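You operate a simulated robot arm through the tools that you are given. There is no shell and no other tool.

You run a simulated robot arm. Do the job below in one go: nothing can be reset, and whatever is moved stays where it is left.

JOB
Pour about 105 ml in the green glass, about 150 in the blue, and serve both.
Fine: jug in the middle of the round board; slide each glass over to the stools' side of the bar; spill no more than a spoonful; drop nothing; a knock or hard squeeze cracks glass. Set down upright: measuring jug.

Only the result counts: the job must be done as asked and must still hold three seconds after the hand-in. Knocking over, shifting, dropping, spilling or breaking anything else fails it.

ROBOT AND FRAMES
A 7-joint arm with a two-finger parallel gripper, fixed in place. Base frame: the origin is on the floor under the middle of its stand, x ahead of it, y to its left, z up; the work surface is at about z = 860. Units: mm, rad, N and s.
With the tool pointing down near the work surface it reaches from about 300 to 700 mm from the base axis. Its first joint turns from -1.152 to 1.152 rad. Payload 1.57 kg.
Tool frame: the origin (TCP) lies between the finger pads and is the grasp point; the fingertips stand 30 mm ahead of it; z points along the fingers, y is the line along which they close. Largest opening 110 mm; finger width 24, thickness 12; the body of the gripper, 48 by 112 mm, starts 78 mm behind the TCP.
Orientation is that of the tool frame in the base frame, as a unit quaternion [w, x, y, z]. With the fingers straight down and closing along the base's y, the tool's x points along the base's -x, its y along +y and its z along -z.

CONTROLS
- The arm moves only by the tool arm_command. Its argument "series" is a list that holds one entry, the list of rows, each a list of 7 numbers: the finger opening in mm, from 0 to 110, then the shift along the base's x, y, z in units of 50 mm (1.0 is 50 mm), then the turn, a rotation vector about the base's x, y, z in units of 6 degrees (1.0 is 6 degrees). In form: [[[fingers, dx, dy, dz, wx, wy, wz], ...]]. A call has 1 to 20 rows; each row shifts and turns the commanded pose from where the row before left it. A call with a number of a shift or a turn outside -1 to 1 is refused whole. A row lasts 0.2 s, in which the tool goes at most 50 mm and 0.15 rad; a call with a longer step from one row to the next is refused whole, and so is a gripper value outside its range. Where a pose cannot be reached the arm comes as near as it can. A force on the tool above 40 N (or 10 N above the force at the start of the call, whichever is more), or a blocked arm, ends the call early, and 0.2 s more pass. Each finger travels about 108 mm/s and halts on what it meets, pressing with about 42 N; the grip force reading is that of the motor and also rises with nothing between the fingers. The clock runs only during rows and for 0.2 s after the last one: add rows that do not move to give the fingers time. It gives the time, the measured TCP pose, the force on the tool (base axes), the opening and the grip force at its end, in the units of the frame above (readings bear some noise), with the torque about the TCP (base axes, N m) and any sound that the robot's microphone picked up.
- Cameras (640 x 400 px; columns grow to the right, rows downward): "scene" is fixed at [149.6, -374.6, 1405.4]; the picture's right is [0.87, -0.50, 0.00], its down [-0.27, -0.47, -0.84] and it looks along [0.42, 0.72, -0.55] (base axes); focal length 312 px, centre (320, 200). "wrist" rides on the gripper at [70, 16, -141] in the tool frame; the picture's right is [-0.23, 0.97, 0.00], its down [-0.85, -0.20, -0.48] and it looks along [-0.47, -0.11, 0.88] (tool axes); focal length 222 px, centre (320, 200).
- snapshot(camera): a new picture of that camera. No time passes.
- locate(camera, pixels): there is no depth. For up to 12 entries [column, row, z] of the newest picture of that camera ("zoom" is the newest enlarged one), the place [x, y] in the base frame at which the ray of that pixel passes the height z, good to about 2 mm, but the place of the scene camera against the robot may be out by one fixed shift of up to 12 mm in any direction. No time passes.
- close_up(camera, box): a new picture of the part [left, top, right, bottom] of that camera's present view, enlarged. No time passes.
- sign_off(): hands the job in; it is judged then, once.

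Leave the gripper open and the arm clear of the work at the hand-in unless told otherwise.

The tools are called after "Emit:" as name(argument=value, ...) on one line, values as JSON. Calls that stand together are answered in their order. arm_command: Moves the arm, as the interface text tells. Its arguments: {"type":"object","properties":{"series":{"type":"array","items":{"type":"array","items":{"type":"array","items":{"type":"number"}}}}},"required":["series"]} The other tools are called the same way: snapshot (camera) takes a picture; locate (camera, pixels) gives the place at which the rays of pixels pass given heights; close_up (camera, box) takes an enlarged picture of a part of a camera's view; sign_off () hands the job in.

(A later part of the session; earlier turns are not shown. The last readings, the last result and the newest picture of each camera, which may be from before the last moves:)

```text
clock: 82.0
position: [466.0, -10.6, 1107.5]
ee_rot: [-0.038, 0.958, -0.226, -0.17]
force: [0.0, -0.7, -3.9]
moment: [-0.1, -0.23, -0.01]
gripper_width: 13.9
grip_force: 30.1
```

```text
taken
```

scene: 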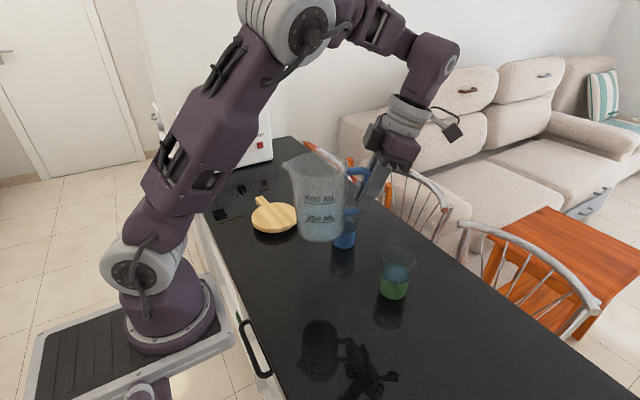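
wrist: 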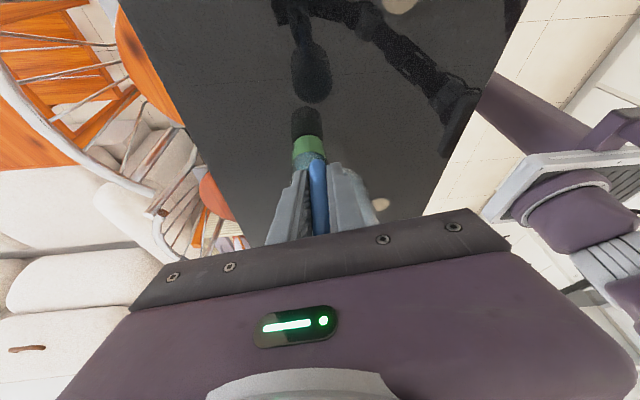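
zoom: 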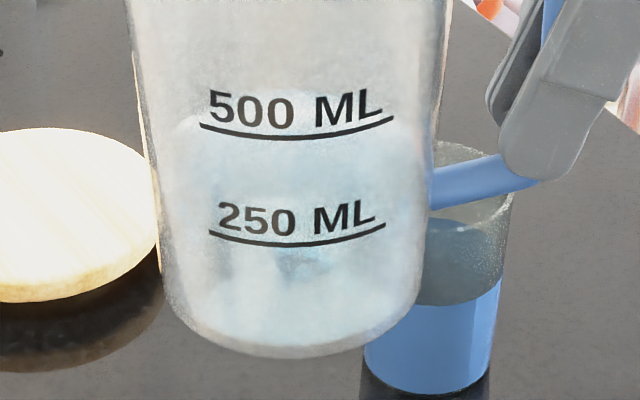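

The surface in the green glass is clearly readable now. To settle the amount I take another long series of weight readings in this pose.

Emit:
arm_command(series=[[[0, 0, 0, 0, 0, 0, 0]]])

Emit:
arm_command(series=[[[0, 0, 0, 0, 0, 0, 0]]])

Emit:
arm_command(series=[[[0, 0, 0, 0, 0, 0, 0]]])

Emit:
arm_command(series=[[[0, 0, 0, 0, 0, 0, 0]]])

Emit:
arm_command(series=[[[0, 0, 0, 0, 0, 0, 0]]])

Emit:
arm_command(series=[[[0, 0, 0, 0, 0, 0, 0]]])

Emit:
arm_command(series=[[[0, 0, 0, 0, 0, 0, 0]]])

Emit:
arm_command(series=[[[0, 0, 0, 0, 0, 0, 0]]])

Emit:
arm_command(series=[[[0, 0, 0, 0, 0, 0, 0]]])

Emit:
arm_command(series=[[[0, 0, 0, 0, 0, 0, 0]]])

Emit:
arm_command(series=[[[0, 0, 0, 0, 0, 0, 0]]])

Emit:
arm_command(series=[[[0, 0, 0, 0, 0, 0, 0]]])

```text
clock: 82.4
position: [466.0, -9.4, 1108.6]
ee_rot: [-0.038, 0.958, -0.227, -0.17]
force: [-0.4, -0.8, -3.5]
moment: [-0.13, -0.27, -0.01]
gripper_width: 13.7
grip_force: 30.4
```

```text
clock: 82.8
position: [466.6, -10.4, 1108.0]
ee_rot: [-0.04, 0.958, -0.227, -0.17]
force: [0.3, 0.6, -4.2]
moment: [-0.13, -0.27, -0.01]
gripper_width: 13.9
grip_force: 30.2
```

```text
clock: 83.2
position: [466.5, -9.9, 1107.6]
ee_rot: [-0.038, 0.959, -0.226, -0.17]
force: [0.3, 1.0, -3.0]
moment: [-0.14, -0.25, 0.01]
gripper_width: 13.8
grip_force: 30.4
```

```text
clock: 83.6
position: [466.8, -10.6, 1108.1]
ee_rot: [-0.038, 0.958, -0.226, -0.17]
force: [-0.6, -0.4, -2.2]
moment: [-0.15, -0.26, 0.0]
gripper_width: 13.7
grip_force: 30.6
```

```text
clock: 84.0
position: [466.6, -10.6, 1109.0]
ee_rot: [-0.038, 0.958, -0.226, -0.17]
force: [0.2, 0.6, -3.9]
moment: [-0.13, -0.25, -0.03]
gripper_width: 13.6
grip_force: 30.1
```

```text
clock: 84.4
position: [465.3, -11.1, 1108.9]
ee_rot: [-0.038, 0.958, -0.227, -0.17]
force: [0.0, 0.8, -4.1]
moment: [-0.12, -0.24, 0.0]
gripper_width: 13.8
grip_force: 30.4
```

```text
clock: 84.8
position: [466.2, -9.7, 1107.2]
ee_rot: [-0.038, 0.958, -0.226, -0.17]
force: [0.2, -0.1, -4.4]
moment: [-0.11, -0.25, -0.02]
gripper_width: 13.7
grip_force: 30.4
```

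```text
clock: 85.2
position: [466.7, -10.7, 1108.5]
ee_rot: [-0.039, 0.958, -0.226, -0.17]
force: [0.5, 0.3, -3.5]
moment: [-0.13, -0.27, 0.0]
gripper_width: 13.8
grip_force: 30.3
```

```text
clock: 85.6
position: [466.7, -8.8, 1107.9]
ee_rot: [-0.039, 0.958, -0.226, -0.17]
force: [-0.2, 0.6, -3.5]
moment: [-0.12, -0.25, -0.03]
gripper_width: 13.8
grip_force: 30.5
```

```text
clock: 86.0
position: [466.6, -9.8, 1107.9]
ee_rot: [-0.038, 0.958, -0.226, -0.17]
force: [-0.9, 0.0, -4.6]
moment: [-0.14, -0.25, -0.02]
gripper_width: 13.5
grip_force: 30.2
```

```text
clock: 86.4
position: [467.3, -11.1, 1108.2]
ee_rot: [-0.038, 0.958, -0.226, -0.17]
force: [0.1, -1.3, -3.8]
moment: [-0.1, -0.26, 0.01]
gripper_width: 13.8
grip_force: 29.9
```

```text
clock: 86.8
position: [465.9, -9.0, 1108.3]
ee_rot: [-0.038, 0.958, -0.226, -0.171]
force: [0.6, -0.2, -3.5]
moment: [-0.14, -0.25, -0.03]
gripper_width: 13.9
grip_force: 30.5
```

The top-up weighs in at only about 10 ml, total about 104 ml out of the jug; the picture suggests a bit more. I'll enlarge the jug's surface against the marks and the glass once more for an independent check.

Emit:
close_up(camera="scene", box=[295, 180, 350, 215])

Emit:
close_up(camera="scene", box=[380, 240, 418, 265])

Emit:
close_up(camera="scene", box=[378, 262, 418, 302])

```text
11.43 times, centred on (322, 198) of scene
```

zoom: 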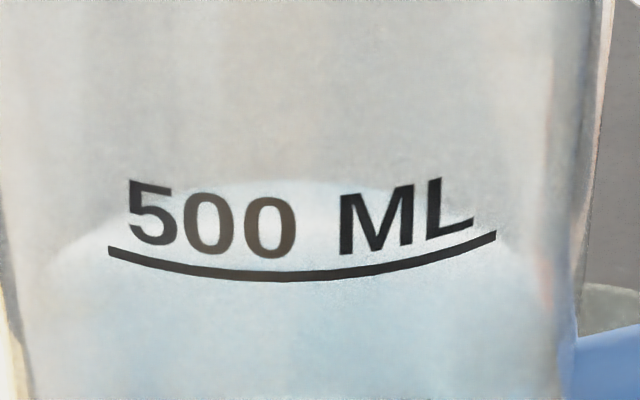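

```text
16.00 times, centred on (399, 252) of scene
```

zoom: 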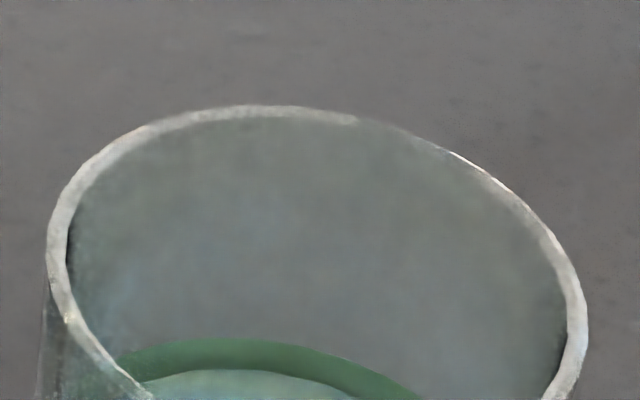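

```text
10.00 times, centred on (398, 282) of scene
```

zoom: 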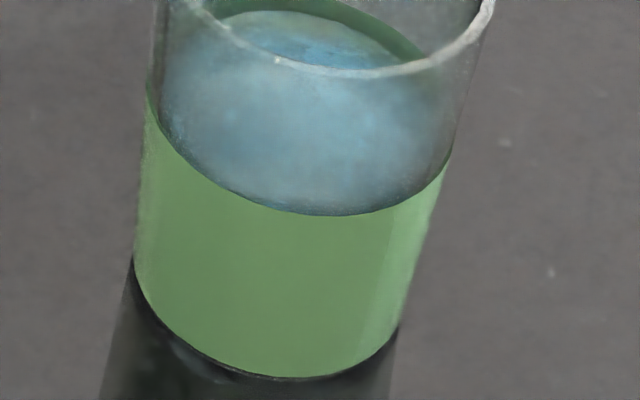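

Weighing all the evidence (surface ~4 mm under the tint's edge, tilt geometry, weight), the green glass holds about 105–112 ml, so I leave it. Next is the blue glass at about (522,128). I'll pour towards +x (azimuth ~5°), with the jug on the robot side, clear of the green glass. I turn the jug −148° in two calls while moving to about (354,113,1107), jug upright and base above the glasses.

Emit:
arm_command(series=[[[0, -0.08, 0.09, 0, 0, 0, -0.5], [0, -0.086, 0.095, 0, 0, 0, -0.95], [0, -0.086, 0.095, 0, 0, 0, -0.95], [0, -0.086, 0.095, 0, 0, 0, -0.95], [0, -0.086, 0.095, 0, 0, 0, -0.95], [0, -0.086, 0.095, 0, 0, 0, -0.95], [0, -0.086, 0.095, 0, 0, 0, -0.95], [0, -0.086, 0.095, 0, 0, 0, -0.95], [0, -0.086, 0.095, 0, 0, 0, -0.95], [0, -0.086, 0.095, 0, 0, 0, -0.95], [0, -0.086, 0.095, 0, 0, 0, -0.95], [0, -0.086, 0.095, 0, 0, 0, -0.95], [0, -0.086, 0.095, 0, 0, 0, -0.95], [0, -0.086, 0.095, 0, 0, 0, -0.95]]])

Emit:
arm_command(series=[[[0, -0.086, 0.095, 0, 0, 0, -0.95], [0, -0.086, 0.095, 0, 0, 0, -0.95], [0, -0.086, 0.095, 0, 0, 0, -0.95], [0, -0.086, 0.095, 0, 0, 0, -0.95], [0, -0.086, 0.095, 0, 0, 0, -0.95], [0, -0.086, 0.095, 0, 0, 0, -0.95], [0, -0.086, 0.095, 0, 0, 0, -0.95], [0, -0.086, 0.095, 0, 0, 0, -0.95], [0, -0.086, 0.095, 0, 0, 0, -0.95], [0, -0.086, 0.095, 0, 0, 0, -0.95], [0, -0.086, 0.095, 0, 0, 0, -0.95], [0, -0.086, 0.095, 0, 0, 0, -0.95], [0, 0, 0, 0, 0, 0, -0.5], [0, 0, 0, 0, 0, 0, 0]]])

Emit:
snapshot(camera="scene")

Emit:
snapshot(camera="wrist")

```text
clock: 89.8
position: [406.0, 56.3, 1108.0]
ee_rot: [0.136, -0.608, 0.774, 0.11]
force: [0.6, -0.5, -4.3]
moment: [-0.28, 0.06, 0.0]
gripper_width: 13.8
grip_force: 29.9
```

```text
clock: 92.8
position: [354.7, 113.3, 1108.3]
ee_rot: [0.174, -0.043, 0.984, 0.009]
force: [0.0, 0.8, -3.5]
moment: [-0.02, 0.3, 0.02]
gripper_width: 13.5
grip_force: 30.4
```

```text
taken
```

scene: 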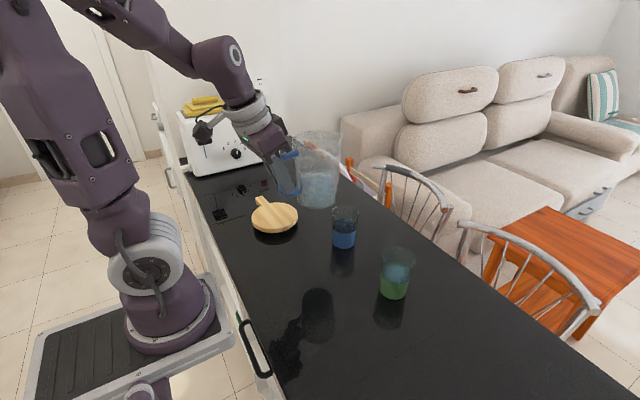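

```text
taken
```

wrist: 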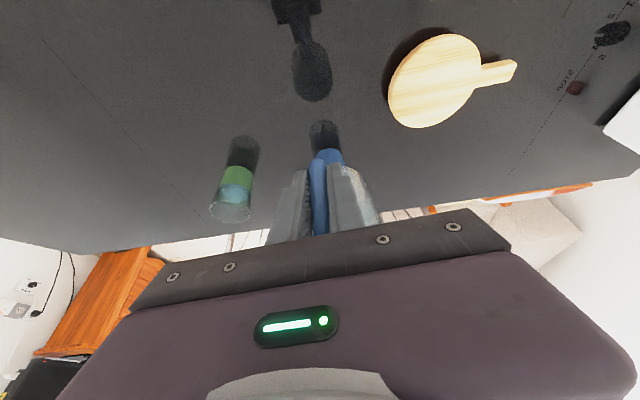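

The jug is now upright at azimuth 5°, TCP (354.7,113.3,1108). The wrist camera also sees the green glass at (235,185); I'll zoom in there for an independent reading of the water level.

Emit:
close_up(camera="wrist", box=[200, 130, 270, 230])

Emit:
close_up(camera="scene", box=[316, 195, 376, 255])

```text
4.00 times, centred on (235, 180) of wrist
```

zoom: 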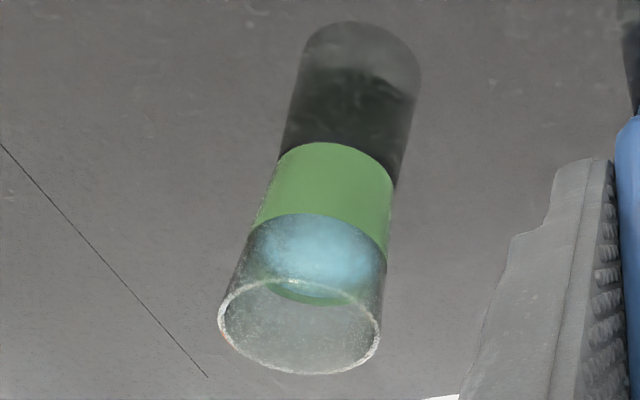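

```text
6.67 times, centred on (346, 225) of scene
```

zoom: 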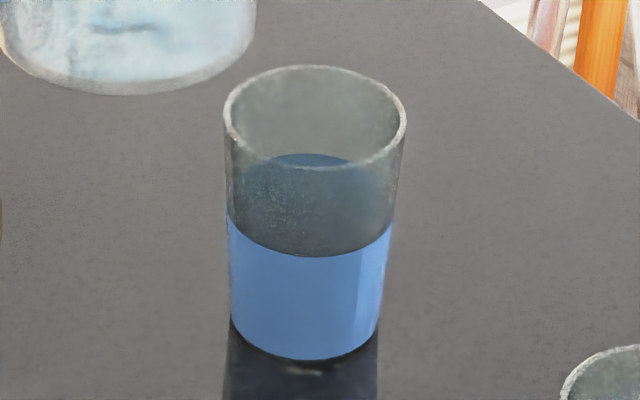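

From the wrist camera the green level is about 51 mm above the bar, i.e. ~108 ml: good. The blue glass is still empty. I now tilt the jug to 36° above and behind the blue glass.

Emit:
arm_command(series=[[[0, 0, 0, 0, -0.0436, 0.4981, 0], [0, 0, 0, 0, -0.0436, 0.4981, 0], [0, 0, 0, 0, -0.0436, 0.4981, 0], [0, 0, 0, 0, -0.0436, 0.4981, 0], [0, 0, 0, 0, -0.0436, 0.4981, 0], [0, 0, 0, 0, -0.0436, 0.4981, 0], [0, 0, 0, 0, -0.0436, 0.4981, 0], [0, 0, 0, 0, -0.0436, 0.4981, 0], [0, 0, 0, 0, -0.0436, 0.4981, 0], [0, 0, 0, 0, -0.0436, 0.4981, 0], [0, 0, 0, 0, -0.0436, 0.4981, 0], [0, 0, 0, 0, -0.0436, 0.4981, 0], [0, 0, 0, 0, 0, 0, 0]]])

Emit:
close_up(camera="scene", box=[260, 130, 400, 260])

```text
clock: 95.6
position: [355.0, 115.6, 1109.5]
ee_rot: [-0.139, -0.043, 0.989, -0.005]
force: [0.4, 0.7, -2.3]
moment: [0.0, 0.23, -0.01]
gripper_width: 13.8
grip_force: 29.9
```

```text
3.08 times, centred on (330, 195) of scene
```

zoom: 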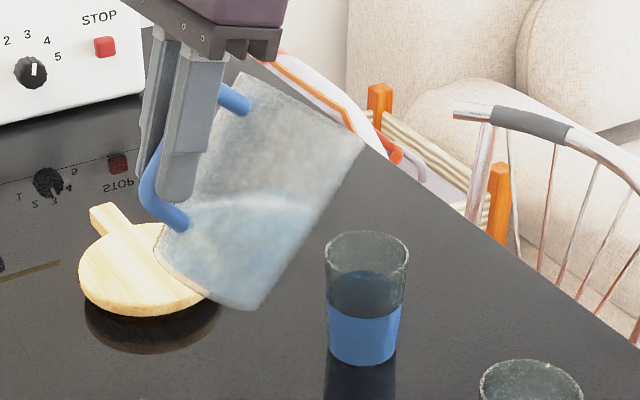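

Tip seen at scene pixel (344,175), as predicted. I go on to 52° while lowering the tip to about 26 mm above the blue rim, 12 mm behind its centre (no flow expected before ~56°).

Emit:
arm_command(series=[[[0, 0.036, -0.0035, -0.12, -0.029, 0.332, 0], [0, 0.036, -0.0035, -0.125, -0.029, 0.332, 0], [0, 0.036, -0.0035, -0.125, -0.029, 0.332, 0], [0, 0.036, -0.0035, -0.125, -0.029, 0.332, 0], [0, 0.036, -0.0035, -0.125, -0.029, 0.332, 0], [0, 0.036, -0.0035, -0.125, -0.029, 0.332, 0], [0, 0.036, -0.0035, -0.125, -0.029, 0.332, 0], [0, 0.036, -0.0035, -0.125, -0.029, 0.332, 0], [0, 0, 0, 0, 0, 0, 0]]])

Emit:
close_up(camera="scene", box=[270, 160, 390, 260])

```text
clock: 97.6
position: [369.1, 112.5, 1059.3]
ee_rot: [-0.275, -0.04, 0.961, -0.01]
force: [0.6, 0.1, -3.6]
moment: [-0.01, 0.11, -0.02]
gripper_width: 13.9
grip_force: 30.2
```

```text
4.00 times, centred on (330, 210) of scene
```

zoom: 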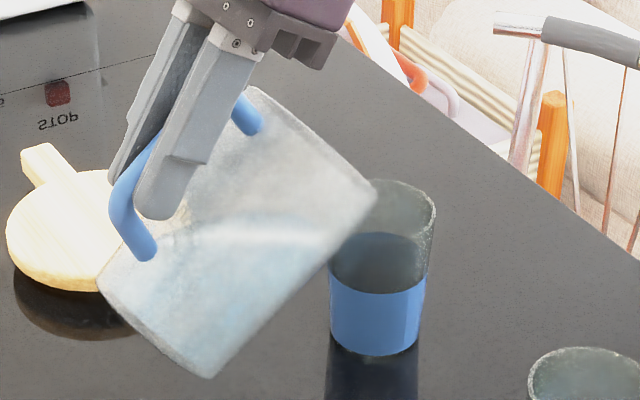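

All good: jug at 52°, tip about 8 mm behind the blue glass's centre. Now slow 1° steps to 57°.

Emit:
arm_command(series=[[[0, 0.0283, 0.0025, 0.0484, -0.0145, 0.166, 0], [0, 0.0283, 0.0025, 0.0484, -0.0145, 0.166, 0], [0, 0.0283, 0.0025, 0.0484, -0.0145, 0.166, 0], [0, 0.0283, 0.0025, 0.0484, -0.0145, 0.166, 0], [0, 0.0283, 0.0025, 0.0484, -0.0145, 0.166, 0], [0, 0, 0, 0, 0, 0, 0]]])

Emit:
close_up(camera="scene", box=[300, 190, 380, 255])

```text
clock: 99.0
position: [375.4, 113.3, 1070.8]
ee_rot: [-0.316, -0.04, 0.948, -0.012]
force: [0.0, -0.5, -3.2]
moment: [-0.01, 0.13, -0.02]
gripper_width: 13.8
grip_force: 30.7
```

```text
6.15 times, centred on (340, 222) of scene
```

zoom: 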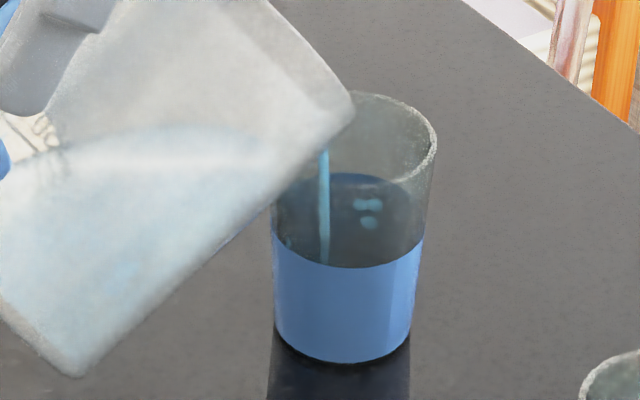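

Water is flowing into the blue glass, inside the rim. I continue in small steps to 60° with holds between.

Emit:
arm_command(series=[[[0, 0, 0, 0, 0, 0, 0], [0, 0, 0, 0, 0, 0, 0], [0, 0.0305, 0.0027, 0.0468, -0.0145, 0.166, 0], [0, 0, 0, 0, 0, 0, 0], [0, 0, 0, 0, 0, 0, 0], [0, 0.0312, 0.0027, 0.0463, -0.0145, 0.166, 0], [0, 0, 0, 0, 0, 0, 0], [0, 0, 0, 0, 0, 0, 0], [0, 0.032, 0.0028, 0.0457, -0.0145, 0.166, 0], [0, 0, 0, 0, 0, 0, 0], [0, 0, 0, 0, 0, 0, 0]]])

Emit:
close_up(camera="scene", box=[300, 190, 380, 255])

```text
clock: 101.4
position: [380.8, 113.6, 1077.2]
ee_rot: [-0.341, -0.04, 0.939, -0.013]
force: [0.7, -0.4, -3.3]
moment: [0.0, 0.07, 0.02]
gripper_width: 13.7
grip_force: 30.1
```

```text
6.15 times, centred on (340, 222) of scene
```

zoom: 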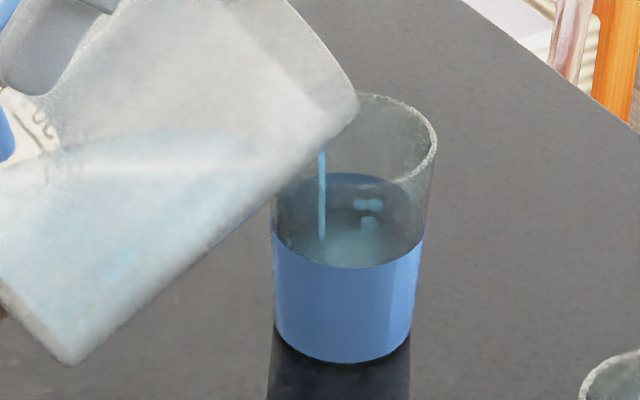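

The level in the blue glass is rising (now around the lowest droplet, roughly 60 ml). I continue to 63° in the same manner.

Emit:
arm_command(series=[[[0, 0, 0, 0, 0, 0, 0], [0, 0.0327, 0.0029, 0.045, -0.0145, 0.166, 0], [0, 0, 0, 0, 0, 0, 0], [0, 0, 0, 0, 0, 0, 0], [0, 0.0335, 0.0029, 0.0445, -0.0145, 0.166, 0], [0, 0, 0, 0, 0, 0, 0], [0, 0, 0, 0, 0, 0, 0], [0, 0.0342, 0.003, 0.044, -0.0145, 0.166, 0], [0, 0, 0, 0, 0, 0, 0], [0, 0, 0, 0, 0, 0, 0], [0, 0, 0, 0, 0, 0, 0], [0, 0, 0, 0, 0, 0, 0]]])

Emit:
close_up(camera="scene", box=[300, 190, 380, 255])

```text
clock: 104.0
position: [385.3, 113.7, 1083.8]
ee_rot: [-0.365, -0.038, 0.93, -0.012]
force: [-0.6, -0.8, -2.8]
moment: [-0.04, 0.09, 0.0]
gripper_width: 13.5
grip_force: 30.2
```

```text
6.15 times, centred on (340, 222) of scene
```

zoom: 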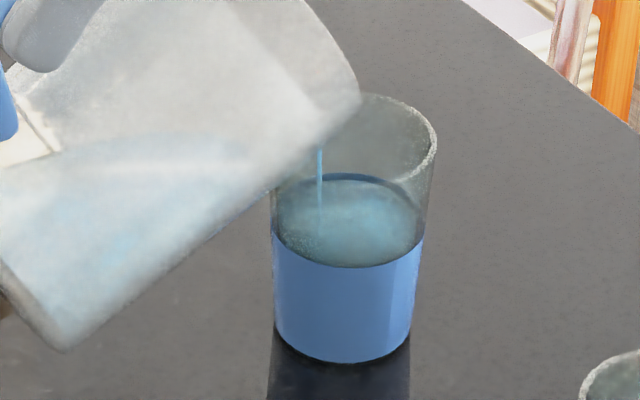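

The level is now just below the tint's rear edge (about 110 ml) with a thin stream left. I need ~40 ml more: on to 64.7° in small steps, then check.

Emit:
arm_command(series=[[[0, 0, 0, 0, 0, 0, 0], [0, 0, 0, 0, 0, 0, 0], [0, 0.035, 0.003, 0.043, -0.0145, 0.166, 0], [0, 0, 0, 0, 0, 0, 0], [0, 0, 0, 0, 0, 0, 0], [0, 0, 0, 0, 0, 0, 0], [0, 0.025, 0.0021, 0.03, -0.0102, 0.1162, 0], [0, 0, 0, 0, 0, 0, 0], [0, 0, 0, 0, 0, 0, 0], [0, 0, 0, 0, 0, 0, 0], [0, 0, 0, 0, 0, 0, 0], [0, 0, 0, 0, 0, 0, 0], [0, 0, 0, 0, 0, 0, 0], [0, 0, 0, 0, 0, 0, 0]]])

Emit:
close_up(camera="scene", box=[300, 190, 380, 255])

Emit:
close_up(camera="scene", box=[326, 200, 366, 240])

```text
clock: 107.0
position: [388.4, 114.3, 1087.8]
ee_rot: [-0.379, -0.039, 0.924, -0.015]
force: [-0.1, -1.4, -2.8]
moment: [0.0, 0.03, -0.02]
gripper_width: 13.6
grip_force: 29.8
```

```text
6.15 times, centred on (340, 222) of scene
```

zoom: 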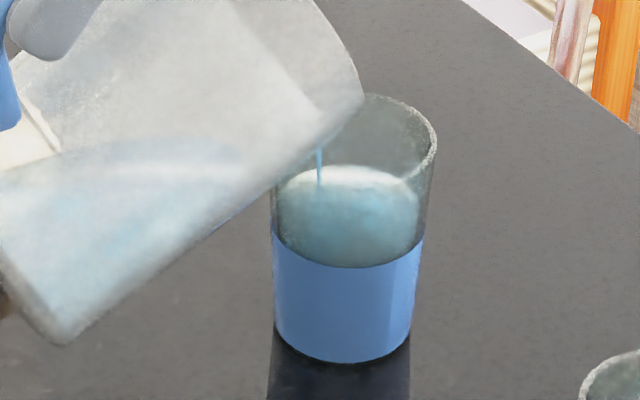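

```text
10.00 times, centred on (346, 220) of scene
```

zoom: 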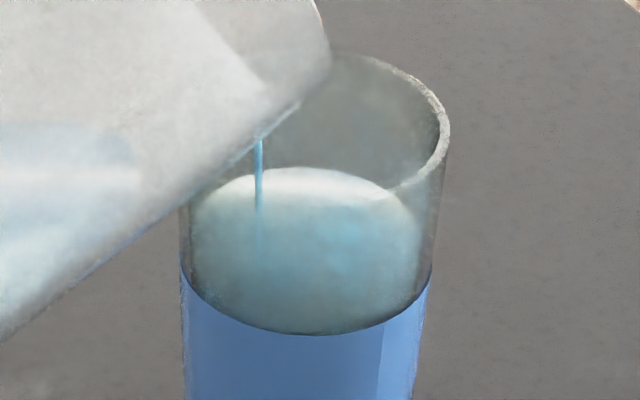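

The surface has passed the tint edge (~5 mm above it, ~133 ml) and a thin stream continues. I hold still until it ends.

Emit:
arm_command(series=[[[0, 0, 0, 0, 0, 0, 0], [0, 0, 0, 0, 0, 0, 0], [0, 0, 0, 0, 0, 0, 0], [0, 0, 0, 0, 0, 0, 0], [0, 0, 0, 0, 0, 0, 0], [0, 0, 0, 0, 0, 0, 0]]])

Emit:
close_up(camera="scene", box=[326, 200, 366, 240])

```text
clock: 108.4
position: [388.5, 114.0, 1088.1]
ee_rot: [-0.379, -0.04, 0.924, -0.016]
force: [-0.2, -0.7, -3.1]
moment: [0.02, 0.07, -0.01]
gripper_width: 13.5
grip_force: 30.5
```

```text
10.00 times, centred on (346, 220) of scene
```

zoom: 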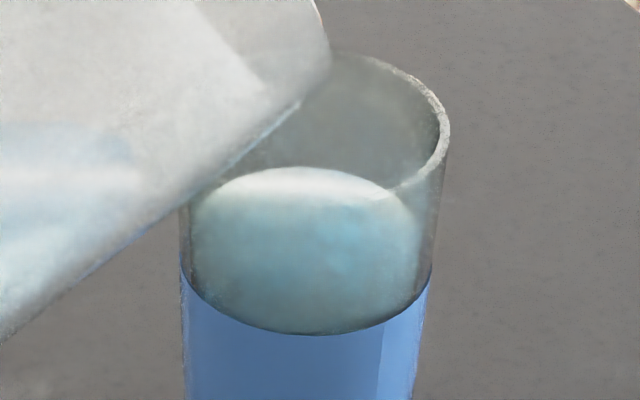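

The stream has ended. I'll tilt the jug back and bring it upright at the previous place to weigh again and view the blue glass freely.

Emit:
arm_command(series=[[[0, -0.065, -0.0057, 0.03, 0.0308, -0.3515, 0], [0, -0.065, -0.0057, 0.05, 0.0308, -0.3515, 0], [0, -0.065, -0.0057, 0.08, 0.0308, -0.3515, 0], [0, -0.065, -0.0057, 0.08, 0.0308, -0.3515, 0], [0, -0.065, -0.0057, 0.08, 0.0308, -0.3515, 0], [0, -0.065, -0.0057, 0.08, 0.0308, -0.3515, 0], [0, -0.02, 0, 0, 0.054, -0.6166, 0], [0, -0.02, 0, 0, 0.054, -0.6166, 0], [0, -0.02, 0, 0, 0.054, -0.6166, 0], [0, -0.02, 0, 0, 0.054, -0.6166, 0], [0, -0.02, 0, 0, 0.054, -0.6166, 0], [0, -0.02, 0, 0, 0.054, -0.6166, 0], [0, -0.02, 0, 0, 0.054, -0.6166, 0], [0, -0.02, 0, 0, 0.054, -0.6166, 0], [0, -0.02, 0, 0, 0.054, -0.6166, 0], [0, -0.02, 0, 0, 0.054, -0.6166, 0], [0, -0.02, 0, 0, 0.054, -0.6166, 0], [0, -0.02, 0, 0, 0.054, -0.6166, 0], [0, -0.02, 0, 0, 0.054, -0.6166, 0], [0, -0.02, 0, 0, 0.054, -0.6166, 0]]])

Emit:
arm_command(series=[[[0, 0, 0, 0, 0, 0, 0], [0, 0, 0, 0, 0, 0, 0]]])

Emit:
close_up(camera="scene", box=[326, 200, 366, 240])

Emit:
snapshot(camera="scene")

```text
clock: 112.6
position: [354.9, 112.0, 1108.0]
ee_rot: [0.174, -0.043, 0.984, 0.009]
force: [-1.2, 0.3, -1.6]
moment: [-0.04, 0.18, -0.01]
gripper_width: 13.7
grip_force: 30.3
```

```text
clock: 113.2
position: [354.8, 112.6, 1108.7]
ee_rot: [0.174, -0.043, 0.984, 0.009]
force: [0.3, 0.0, -1.9]
moment: [-0.02, 0.19, 0.03]
gripper_width: 13.4
grip_force: 30.4
```

```text
10.00 times, centred on (346, 220) of scene
```

zoom: 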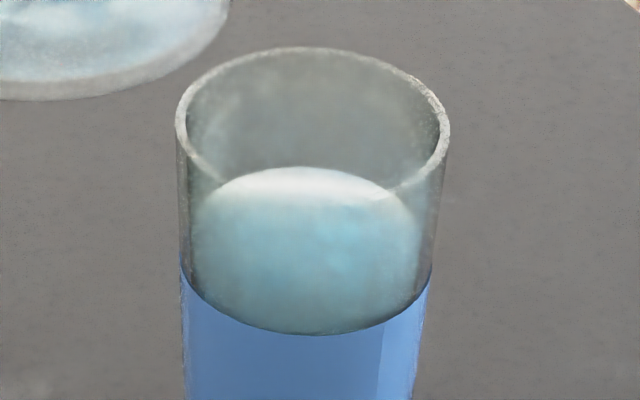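

```text
taken
```

scene: 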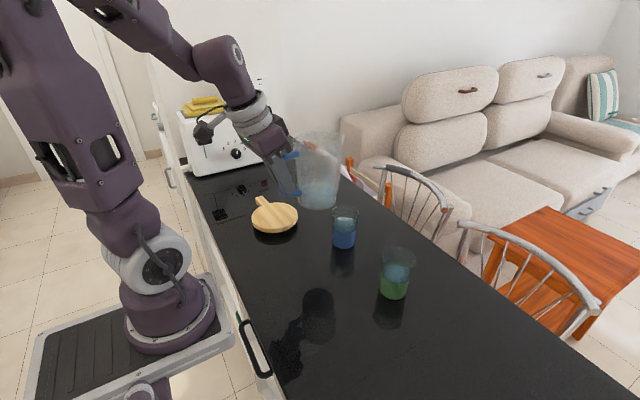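

Blue's surface far edge is at row ~167 of the zoom. Now another series of still weight readings.

Emit:
arm_command(series=[[[0, 0, 0, 0, 0, 0, 0]]])

Emit:
arm_command(series=[[[0, 0, 0, 0, 0, 0, 0]]])

Emit:
arm_command(series=[[[0, 0, 0, 0, 0, 0, 0]]])

Emit:
arm_command(series=[[[0, 0, 0, 0, 0, 0, 0]]])

Emit:
arm_command(series=[[[0, 0, 0, 0, 0, 0, 0]]])

Emit:
arm_command(series=[[[0, 0, 0, 0, 0, 0, 0]]])

Emit:
arm_command(series=[[[0, 0, 0, 0, 0, 0, 0]]])

Emit:
arm_command(series=[[[0, 0, 0, 0, 0, 0, 0]]])

Emit:
arm_command(series=[[[0, 0, 0, 0, 0, 0, 0]]])

Emit:
arm_command(series=[[[0, 0, 0, 0, 0, 0, 0]]])

Emit:
arm_command(series=[[[0, 0, 0, 0, 0, 0, 0]]])

Emit:
arm_command(series=[[[0, 0, 0, 0, 0, 0, 0]]])

```text
clock: 113.6
position: [354.8, 112.2, 1107.9]
ee_rot: [0.173, -0.042, 0.984, 0.009]
force: [-0.2, 0.7, -2.0]
moment: [-0.02, 0.18, 0.0]
gripper_width: 13.9
grip_force: 30.5
```

```text
clock: 114.0
position: [354.8, 112.3, 1108.1]
ee_rot: [0.175, -0.042, 0.984, 0.009]
force: [1.0, 0.2, -2.3]
moment: [-0.03, 0.22, 0.02]
gripper_width: 13.7
grip_force: 30.7
```

```text
clock: 114.4
position: [356.8, 111.7, 1108.2]
ee_rot: [0.174, -0.042, 0.984, 0.009]
force: [0.0, 0.0, -2.3]
moment: [-0.01, 0.17, -0.01]
gripper_width: 13.9
grip_force: 30.0
```

```text
clock: 114.8
position: [354.2, 111.1, 1108.4]
ee_rot: [0.173, -0.043, 0.984, 0.009]
force: [-0.8, -1.2, -1.8]
moment: [-0.01, 0.18, 0.04]
gripper_width: 13.6
grip_force: 29.9
```

```text
clock: 115.2
position: [356.5, 111.0, 1109.4]
ee_rot: [0.174, -0.043, 0.984, 0.008]
force: [-0.3, -0.3, -2.3]
moment: [-0.04, 0.15, 0.02]
gripper_width: 13.4
grip_force: 29.9
```

```text
clock: 115.6
position: [355.1, 112.1, 1108.7]
ee_rot: [0.175, -0.042, 0.984, 0.009]
force: [0.3, 0.0, -2.1]
moment: [-0.03, 0.18, -0.01]
gripper_width: 13.7
grip_force: 30.2
```

```text
clock: 116.0
position: [354.9, 112.3, 1108.4]
ee_rot: [0.175, -0.042, 0.984, 0.009]
force: [-0.7, 1.2, -2.3]
moment: [-0.04, 0.19, -0.01]
gripper_width: 13.7
grip_force: 30.8
```

```text
clock: 116.4
position: [356.1, 111.8, 1107.5]
ee_rot: [0.174, -0.042, 0.984, 0.009]
force: [-0.3, 0.1, -2.2]
moment: [0.0, 0.2, 0.01]
gripper_width: 13.8
grip_force: 29.9
```

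```text
clock: 116.8
position: [355.5, 111.6, 1108.9]
ee_rot: [0.174, -0.042, 0.984, 0.008]
force: [0.4, 0.7, -2.2]
moment: [0.0, 0.14, 0.0]
gripper_width: 13.5
grip_force: 30.0
```

```text
clock: 117.2
position: [355.8, 111.9, 1108.3]
ee_rot: [0.175, -0.043, 0.984, 0.009]
force: [-1.0, -0.8, -1.6]
moment: [-0.01, 0.19, 0.02]
gripper_width: 13.9
grip_force: 30.4
```

```text
clock: 117.6
position: [355.1, 112.1, 1107.3]
ee_rot: [0.175, -0.043, 0.984, 0.009]
force: [0.0, 0.1, -1.6]
moment: [-0.01, 0.18, -0.01]
gripper_width: 13.8
grip_force: 30.6
```

```text
clock: 118.0
position: [355.0, 112.3, 1108.2]
ee_rot: [0.174, -0.043, 0.984, 0.009]
force: [0.6, 0.6, -2.8]
moment: [-0.02, 0.17, 0.0]
gripper_width: 13.8
grip_force: 30.7
```

Readings: about −2.07 N and 0.181 N·m. Force suggests ~168 ml, torque ~124 ml, tilt geometry ~145 and the visual level ~134–140 ml in blue. I estimate ~140 ml, so a small top-up of about 10 ml is right. I repeat the same approach: tilt 36°, then 52° with the tip over the blue glass.

Emit:
arm_command(series=[[[0, 0, 0, 0, -0.0436, 0.4981, 0], [0, 0, 0, 0, -0.0436, 0.4981, 0], [0, 0, 0, 0, -0.0436, 0.4981, 0], [0, 0, 0, 0, -0.0436, 0.4981, 0], [0, 0, 0, 0, -0.0436, 0.4981, 0], [0, 0, 0, 0, -0.0436, 0.4981, 0], [0, 0, 0, 0, -0.0436, 0.4981, 0], [0, 0, 0, 0, -0.0436, 0.4981, 0], [0, 0, 0, 0, -0.0436, 0.4981, 0], [0, 0, 0, 0, -0.0436, 0.4981, 0], [0, 0, 0, 0, -0.0436, 0.4981, 0], [0, 0, 0, 0, -0.0436, 0.4981, 0], [0, 0.036, 0.004, -0.12, -0.029, 0.332, 0], [0, 0.036, 0.004, -0.12, -0.029, 0.332, 0], [0, 0.036, 0.004, -0.12, -0.029, 0.332, 0], [0, 0.036, 0.004, -0.12, -0.029, 0.332, 0], [0, 0.036, 0.004, -0.12, -0.029, 0.332, 0], [0, 0.036, 0.004, -0.12, -0.029, 0.332, 0], [0, 0.036, 0.004, -0.12, -0.029, 0.332, 0], [0, 0.036, 0.004, -0.12, -0.029, 0.332, 0]]])

Emit:
close_up(camera="scene", box=[300, 190, 380, 255])

```text
clock: 122.2
position: [370.2, 114.6, 1060.8]
ee_rot: [-0.275, -0.04, 0.96, -0.01]
force: [1.2, 1.3, -2.2]
moment: [-0.01, 0.08, 0.0]
gripper_width: 13.5
grip_force: 29.9
```

```text
6.15 times, centred on (340, 222) of scene
```

zoom: 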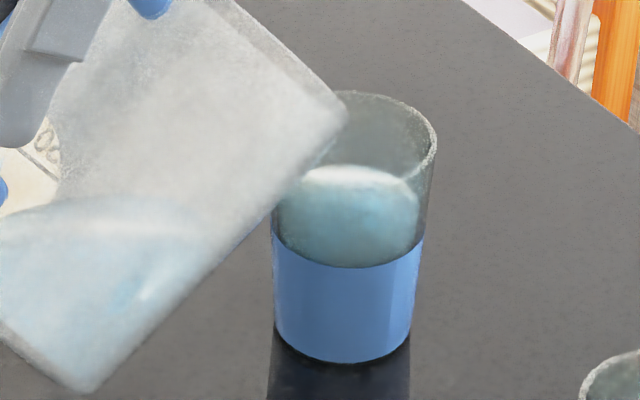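

Tip placed as before. Now tilt to 64.7° (where the flow ended earlier), then 0.6° more and hold.

Emit:
arm_command(series=[[[0, 0.0472, 0.0041, 0.069, -0.0218, 0.249, 0], [0, 0.0472, 0.0041, 0.069, -0.0218, 0.249, 0], [0, 0.0472, 0.0041, 0.069, -0.0218, 0.249, 0], [0, 0.0472, 0.0041, 0.069, -0.0218, 0.249, 0], [0, 0.0472, 0.0041, 0.069, -0.0218, 0.249, 0], [0, 0.0472, 0.0041, 0.069, -0.0218, 0.249, 0], [0, 0.0472, 0.0041, 0.069, -0.0218, 0.249, 0], [0, 0.0472, 0.0041, 0.069, -0.0218, 0.249, 0], [0, 0, 0, 0, 0, 0, 0], [0, 0.025, 0.0021, 0.03, -0.0102, 0.1162, 0], [0, 0, 0, 0, 0, 0, 0], [0, 0.021, 0.0019, 0.0255, -0.0087, 0.0996, 0], [0, 0, 0, 0, 0, 0, 0]]])

Emit:
close_up(camera="scene", box=[326, 200, 366, 240])

Emit:
arm_command(series=[[[0, 0, 0, 0, 0, 0, 0], [0, 0, 0, 0, 0, 0, 0], [0, 0, 0, 0, 0, 0, 0], [0, 0, 0, 0, 0, 0, 0], [0, 0, 0, 0, 0, 0, 0], [0, 0, 0, 0, 0, 0, 0]]])

Emit:
close_up(camera="scene", box=[326, 200, 366, 240])

```text
clock: 125.0
position: [391.7, 115.7, 1091.6]
ee_rot: [-0.384, -0.039, 0.922, -0.015]
force: [0.4, -0.1, -2.2]
moment: [-0.01, 0.04, -0.01]
gripper_width: 13.5
grip_force: 30.4
```

```text
10.00 times, centred on (346, 220) of scene
```

zoom: 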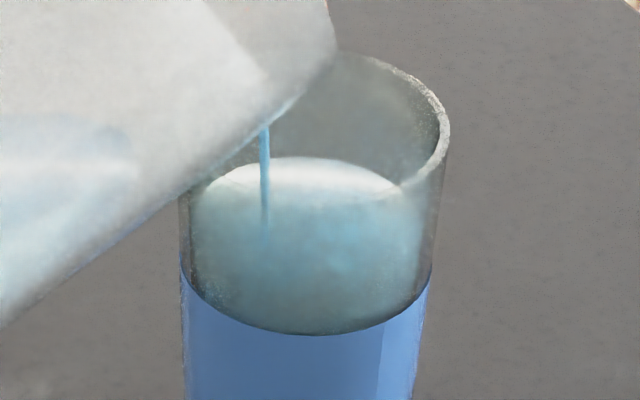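

```text
clock: 126.4
position: [390.8, 115.1, 1091.5]
ee_rot: [-0.384, -0.039, 0.922, -0.015]
force: [-0.8, -1.0, -1.6]
moment: [-0.01, 0.04, 0.04]
gripper_width: 13.6
grip_force: 30.4
```

```text
10.00 times, centred on (346, 220) of scene
```

zoom: 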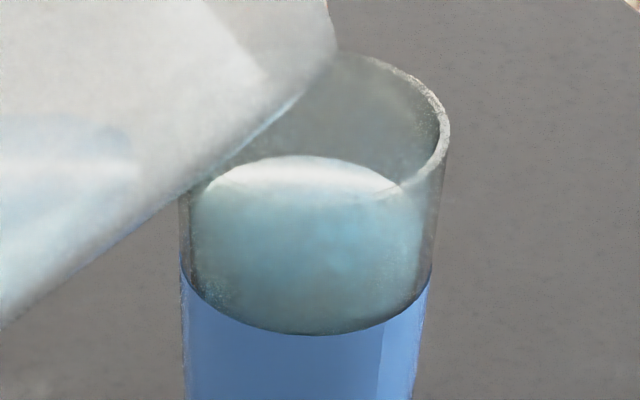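

The level rose by about 2.6 mm (≈7 ml). Visual estimate ~140, tilt and weight ~150. I add a last 0.35° (about 5 ml) and hold until it stops.

Emit:
arm_command(series=[[[0, 0.0123, 0.0011, 0.0148, -0.0051, 0.0581, 0], [0, 0, 0, 0, 0, 0, 0], [0, 0, 0, 0, 0, 0, 0], [0, 0, 0, 0, 0, 0, 0], [0, 0, 0, 0, 0, 0, 0], [0, 0, 0, 0, 0, 0, 0], [0, 0, 0, 0, 0, 0, 0]]])

Emit:
close_up(camera="scene", box=[326, 200, 366, 240])

```text
clock: 128.0
position: [391.9, 116.6, 1091.2]
ee_rot: [-0.388, -0.039, 0.921, -0.016]
force: [-0.2, 0.8, -2.3]
moment: [-0.03, 0.05, 0.02]
gripper_width: 13.7
grip_force: 30.6
```

```text
10.00 times, centred on (346, 220) of scene
```

zoom: 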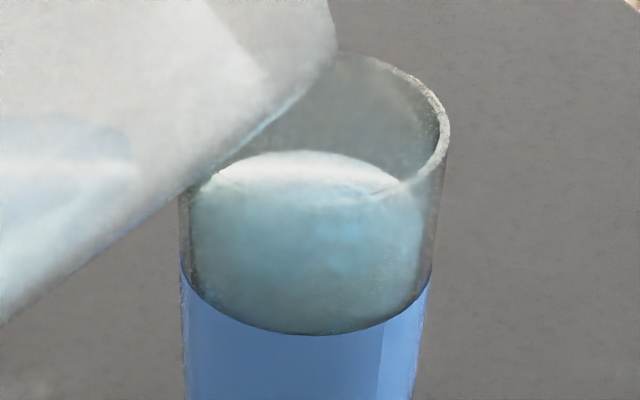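

Stream ended; blue's surface is now at row ~150 (≈9–10 mm above the tint edge, about 145–150 ml). That is done. I tilt the jug back and bring it upright.

Emit:
arm_command(series=[[[0, -0.073, -0.006, 0.03, 0.0331, -0.3777, 0], [0, -0.073, -0.006, 0.05, 0.0331, -0.3777, 0], [0, -0.073, -0.006, 0.08, 0.0331, -0.3777, 0], [0, -0.073, -0.006, 0.08, 0.0331, -0.3777, 0], [0, -0.073, -0.006, 0.08, 0.0331, -0.3777, 0], [0, -0.073, -0.006, 0.08, 0.0331, -0.3777, 0], [0, -0.02, 0, 0, 0.054, -0.6166, 0], [0, -0.02, 0, 0, 0.054, -0.6166, 0], [0, -0.02, 0, 0, 0.054, -0.6166, 0], [0, -0.02, 0, 0, 0.054, -0.6166, 0], [0, -0.02, 0, 0, 0.054, -0.6166, 0], [0, -0.02, 0, 0, 0.054, -0.6166, 0], [0, -0.02, 0, 0, 0.054, -0.6166, 0], [0, -0.02, 0, 0, 0.054, -0.6166, 0], [0, -0.02, 0, 0, 0.054, -0.6166, 0], [0, -0.02, 0, 0, 0.054, -0.6166, 0], [0, -0.02, 0, 0, 0.054, -0.6166, 0], [0, -0.02, 0, 0, 0.054, -0.6166, 0], [0, -0.02, 0, 0, 0.054, -0.6166, 0], [0, -0.02, 0, 0, 0.054, -0.6166, 0]]])

Emit:
snapshot(camera="wrist")

Emit:
locate(camera="wrist", pixels=[[389, 95, 875], [481, 62, 875], [452, 34, 875], [420, 128, 875], [391, 70, 875], [475, 98, 875]])

Emit:
close_up(camera="wrist", box=[370, 15, 530, 140])

Emit:
close_up(camera="scene", box=[240, 185, 310, 245])

```text
clock: 132.2
position: [356.9, 114.0, 1112.0]
ee_rot: [0.175, -0.042, 0.984, 0.009]
force: [-0.1, 0.4, -2.2]
moment: [-0.01, 0.19, -0.03]
gripper_width: 13.7
grip_force: 30.6
```

```text
taken
```

wrist: 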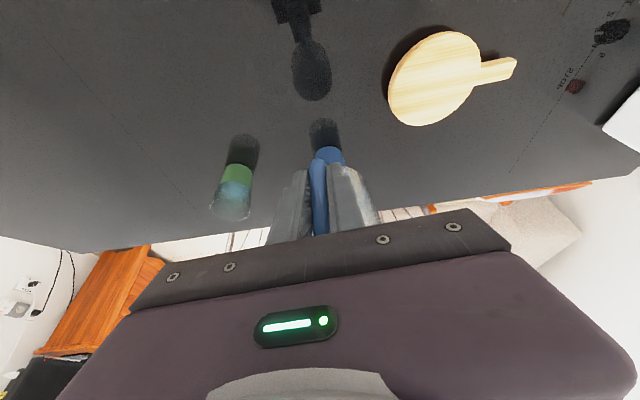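

```text
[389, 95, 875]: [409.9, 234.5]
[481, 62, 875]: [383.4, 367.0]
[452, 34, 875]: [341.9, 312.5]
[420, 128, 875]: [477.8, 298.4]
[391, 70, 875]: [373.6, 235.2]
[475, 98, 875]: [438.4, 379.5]
```

```text
3.20 times, centred on (450, 78) of wrist
```

zoom: 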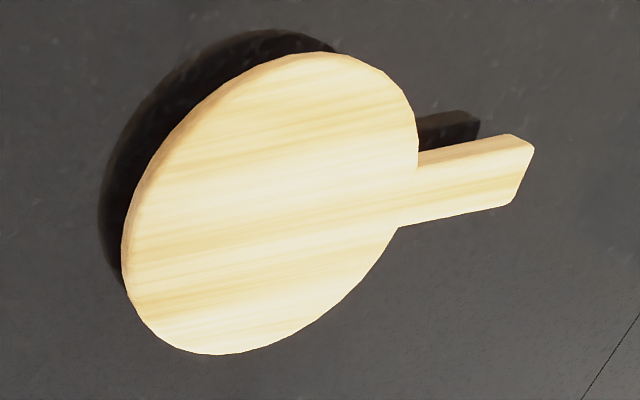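

```text
6.67 times, centred on (275, 215) of scene
```

zoom: 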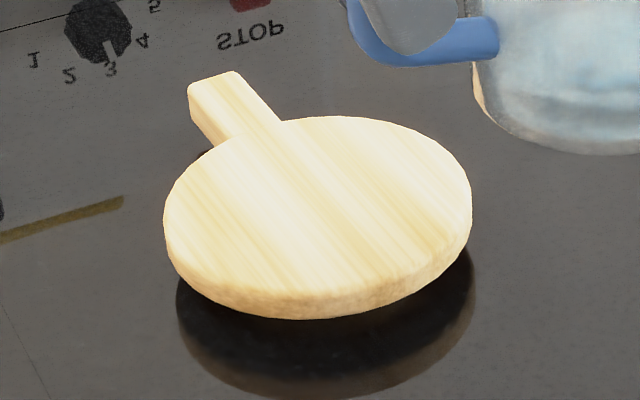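

Jug upright again. I estimate the board's centre near (409,308), radius ~66, top about z=871. I carry the jug over the board: TCP to (325,300), then down to z≈1012 (jug base still ~60 mm above the board) and look.

Emit:
arm_command(series=[[[0, -0.03, 0.2, 0, 0, 0, 0], [0, -0.065, 0.38, 0, 0, 0, 0], [0, -0.065, 0.38, 0, 0, 0, 0], [0, -0.065, 0.38, 0, 0, 0, 0], [0, -0.065, 0.38, 0, 0, 0, 0], [0, -0.065, 0.38, 0, 0, 0, 0], [0, -0.065, 0.38, 0, 0, 0, 0], [0, -0.065, 0.38, 0, 0, 0, 0], [0, -0.065, 0.38, 0, 0, 0, 0], [0, -0.065, 0.38, 0, 0, 0, 0], [0, -0.02, 0.1, 0, 0, 0, 0], [0, 0, 0, -0.3, 0, 0, 0], [0, 0, 0, -0.4, 0, 0, 0], [0, 0, 0, -0.4, 0, 0, 0], [0, 0, 0, -0.4, 0, 0, 0], [0, 0, 0, -0.4, 0, 0, 0], [0, 0, 0, -0.1, 0, 0, 0], [0, 0, 0, 0, 0, 0, 0]]])

Emit:
snapshot(camera="wrist")

Emit:
snapshot(camera="scene")

Emit:
close_up(camera="scene", box=[220, 130, 340, 250])

```text
clock: 136.0
position: [325.4, 299.7, 1012.2]
ee_rot: [0.174, -0.043, 0.984, 0.009]
force: [0.7, 0.1, -2.7]
moment: [-0.02, 0.16, -0.04]
gripper_width: 13.2
grip_force: 30.2
```

```text
taken
```

wrist: 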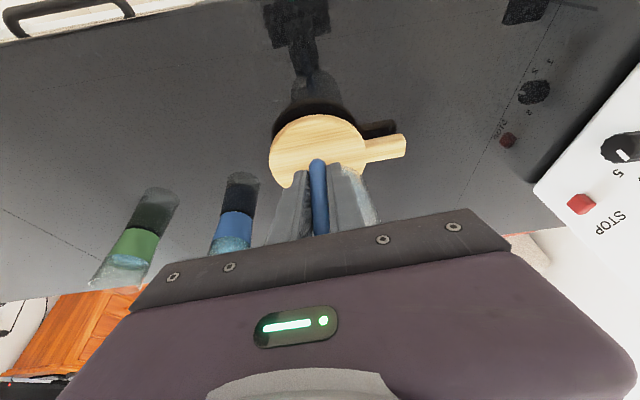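

```text
taken
```

scene: 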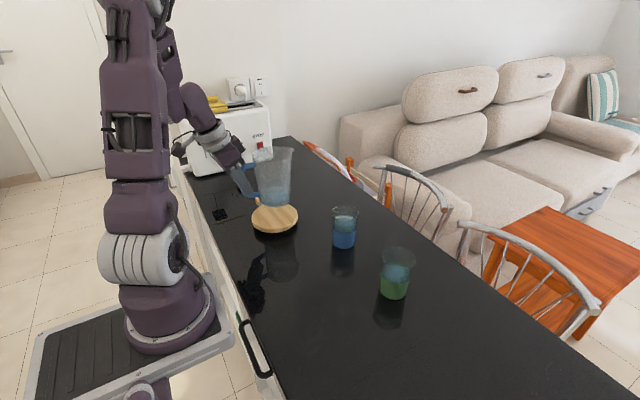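

```text
3.33 times, centred on (280, 190) of scene
```

zoom: 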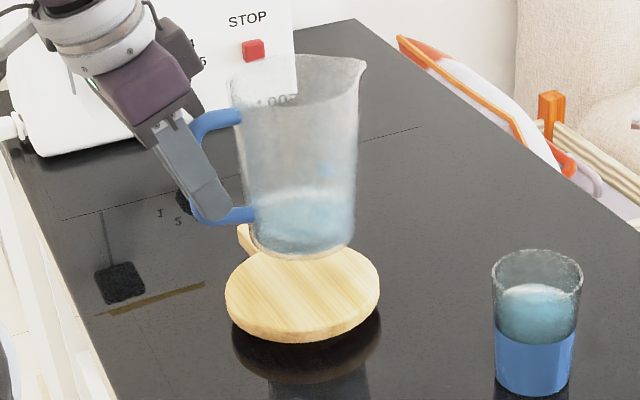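

The jug hovers above the board. I'll zoom with the wrist camera on the board to fix its centre better.

Emit:
close_up(camera="wrist", box=[255, 95, 415, 205])

Emit:
close_up(camera="scene", box=[240, 185, 310, 245])

```text
3.64 times, centred on (335, 150) of wrist
```

zoom: 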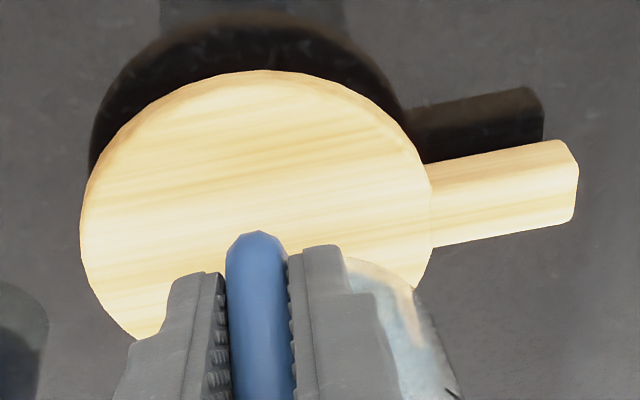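

```text
6.67 times, centred on (275, 215) of scene
```

zoom: 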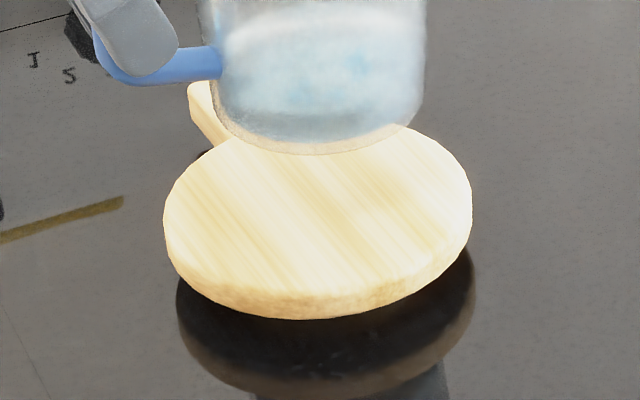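

I'll use the locate tool on these board-edge points of the current wrist view rather than hand computation, and also on the scene view.

Emit:
snapshot(camera="wrist")

Emit:
locate(camera="wrist", pixels=[[269.1, 158.2, 866], [366.0, 165.0, 871], [318.5, 117.0, 871], [280.0, 136.3, 866], [354.2, 130.5, 871], [294.0, 122.5, 868], [284.0, 188.0, 871]])

Emit:
snapshot(camera="scene")

Emit:
locate(camera="scene", pixels=[[251.8, 217.2, 871], [297.8, 214.25, 871], [278.75, 202.3, 871], [272, 228.8, 871], [275, 215.5, 871]])

```text
taken
```

wrist: 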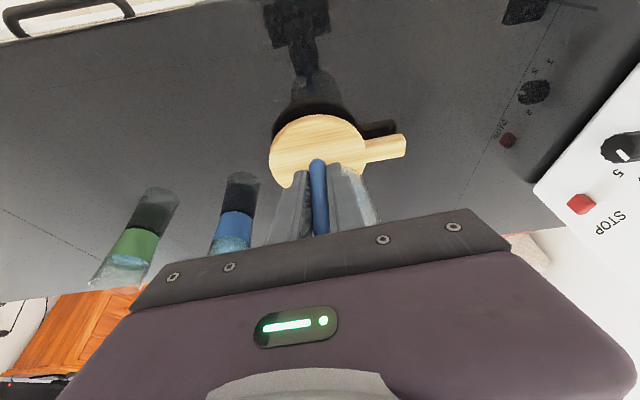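

```text
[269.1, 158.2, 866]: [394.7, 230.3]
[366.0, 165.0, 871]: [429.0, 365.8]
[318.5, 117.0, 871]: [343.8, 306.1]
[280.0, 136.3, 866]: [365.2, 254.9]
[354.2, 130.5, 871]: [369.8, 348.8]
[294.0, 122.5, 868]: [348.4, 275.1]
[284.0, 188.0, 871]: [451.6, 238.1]
```

```text
taken
```

scene: 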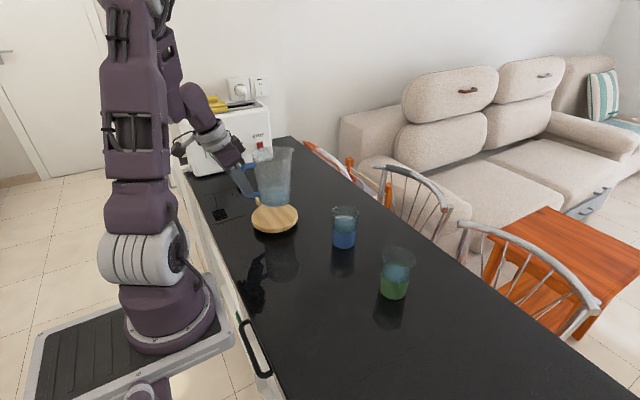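

```text
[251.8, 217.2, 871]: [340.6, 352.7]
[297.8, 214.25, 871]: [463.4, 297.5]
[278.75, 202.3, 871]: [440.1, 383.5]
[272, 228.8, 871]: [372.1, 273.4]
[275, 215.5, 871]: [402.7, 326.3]
```

The board's edge is about 15 mm thick, so its top is nearer z≈875, and estimates of its centre give x≈410, y between 301 and 312. The jug axis is now at about (409,307). I lower to ~10 mm above the board and compare the jug's base with the board outline directly.

Emit:
arm_command(series=[[[0, 0, 0, -0.2, 0, 0, 0], [0, 0, 0, -0.3, 0, 0, 0], [0, 0, 0, -0.2, 0, 0, 0], [0, 0, 0, -0.15, 0, 0, 0], [0, 0, 0, -0.08, 0, 0, 0], [0, 0, 0, 0, 0, 0, 0]]])

Emit:
close_up(camera="scene", box=[235, 165, 315, 245])

Emit:
close_up(camera="wrist", box=[240, 90, 430, 220])

```text
clock: 137.4
position: [324.5, 299.8, 965.8]
ee_rot: [0.174, -0.043, 0.984, 0.01]
force: [-8.2, 3.5, 23.6]
moment: [0.16, -0.57, 0.07]
gripper_width: 13.7
grip_force: 30.3
```

```text
5.00 times, centred on (275, 205) of scene
```

zoom: 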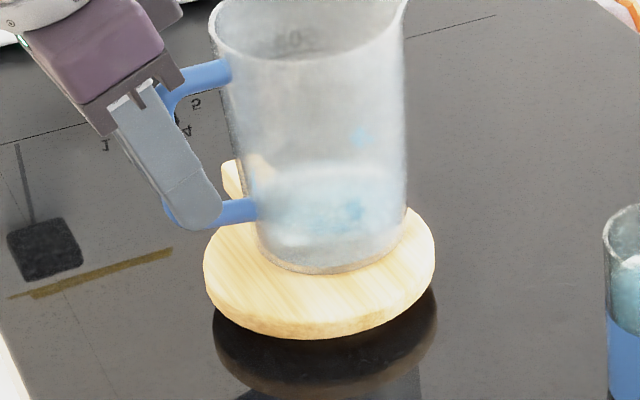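

```text
3.08 times, centred on (335, 155) of wrist
```

zoom: 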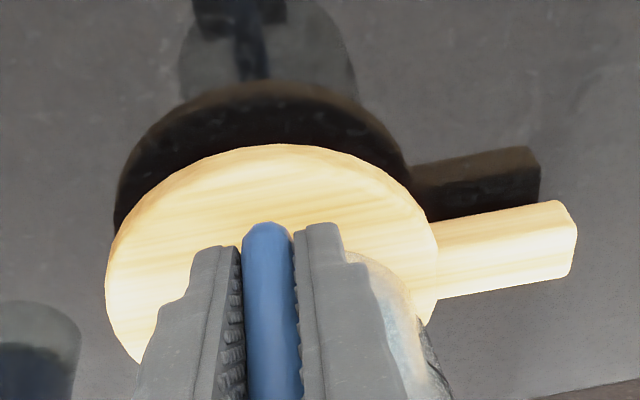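

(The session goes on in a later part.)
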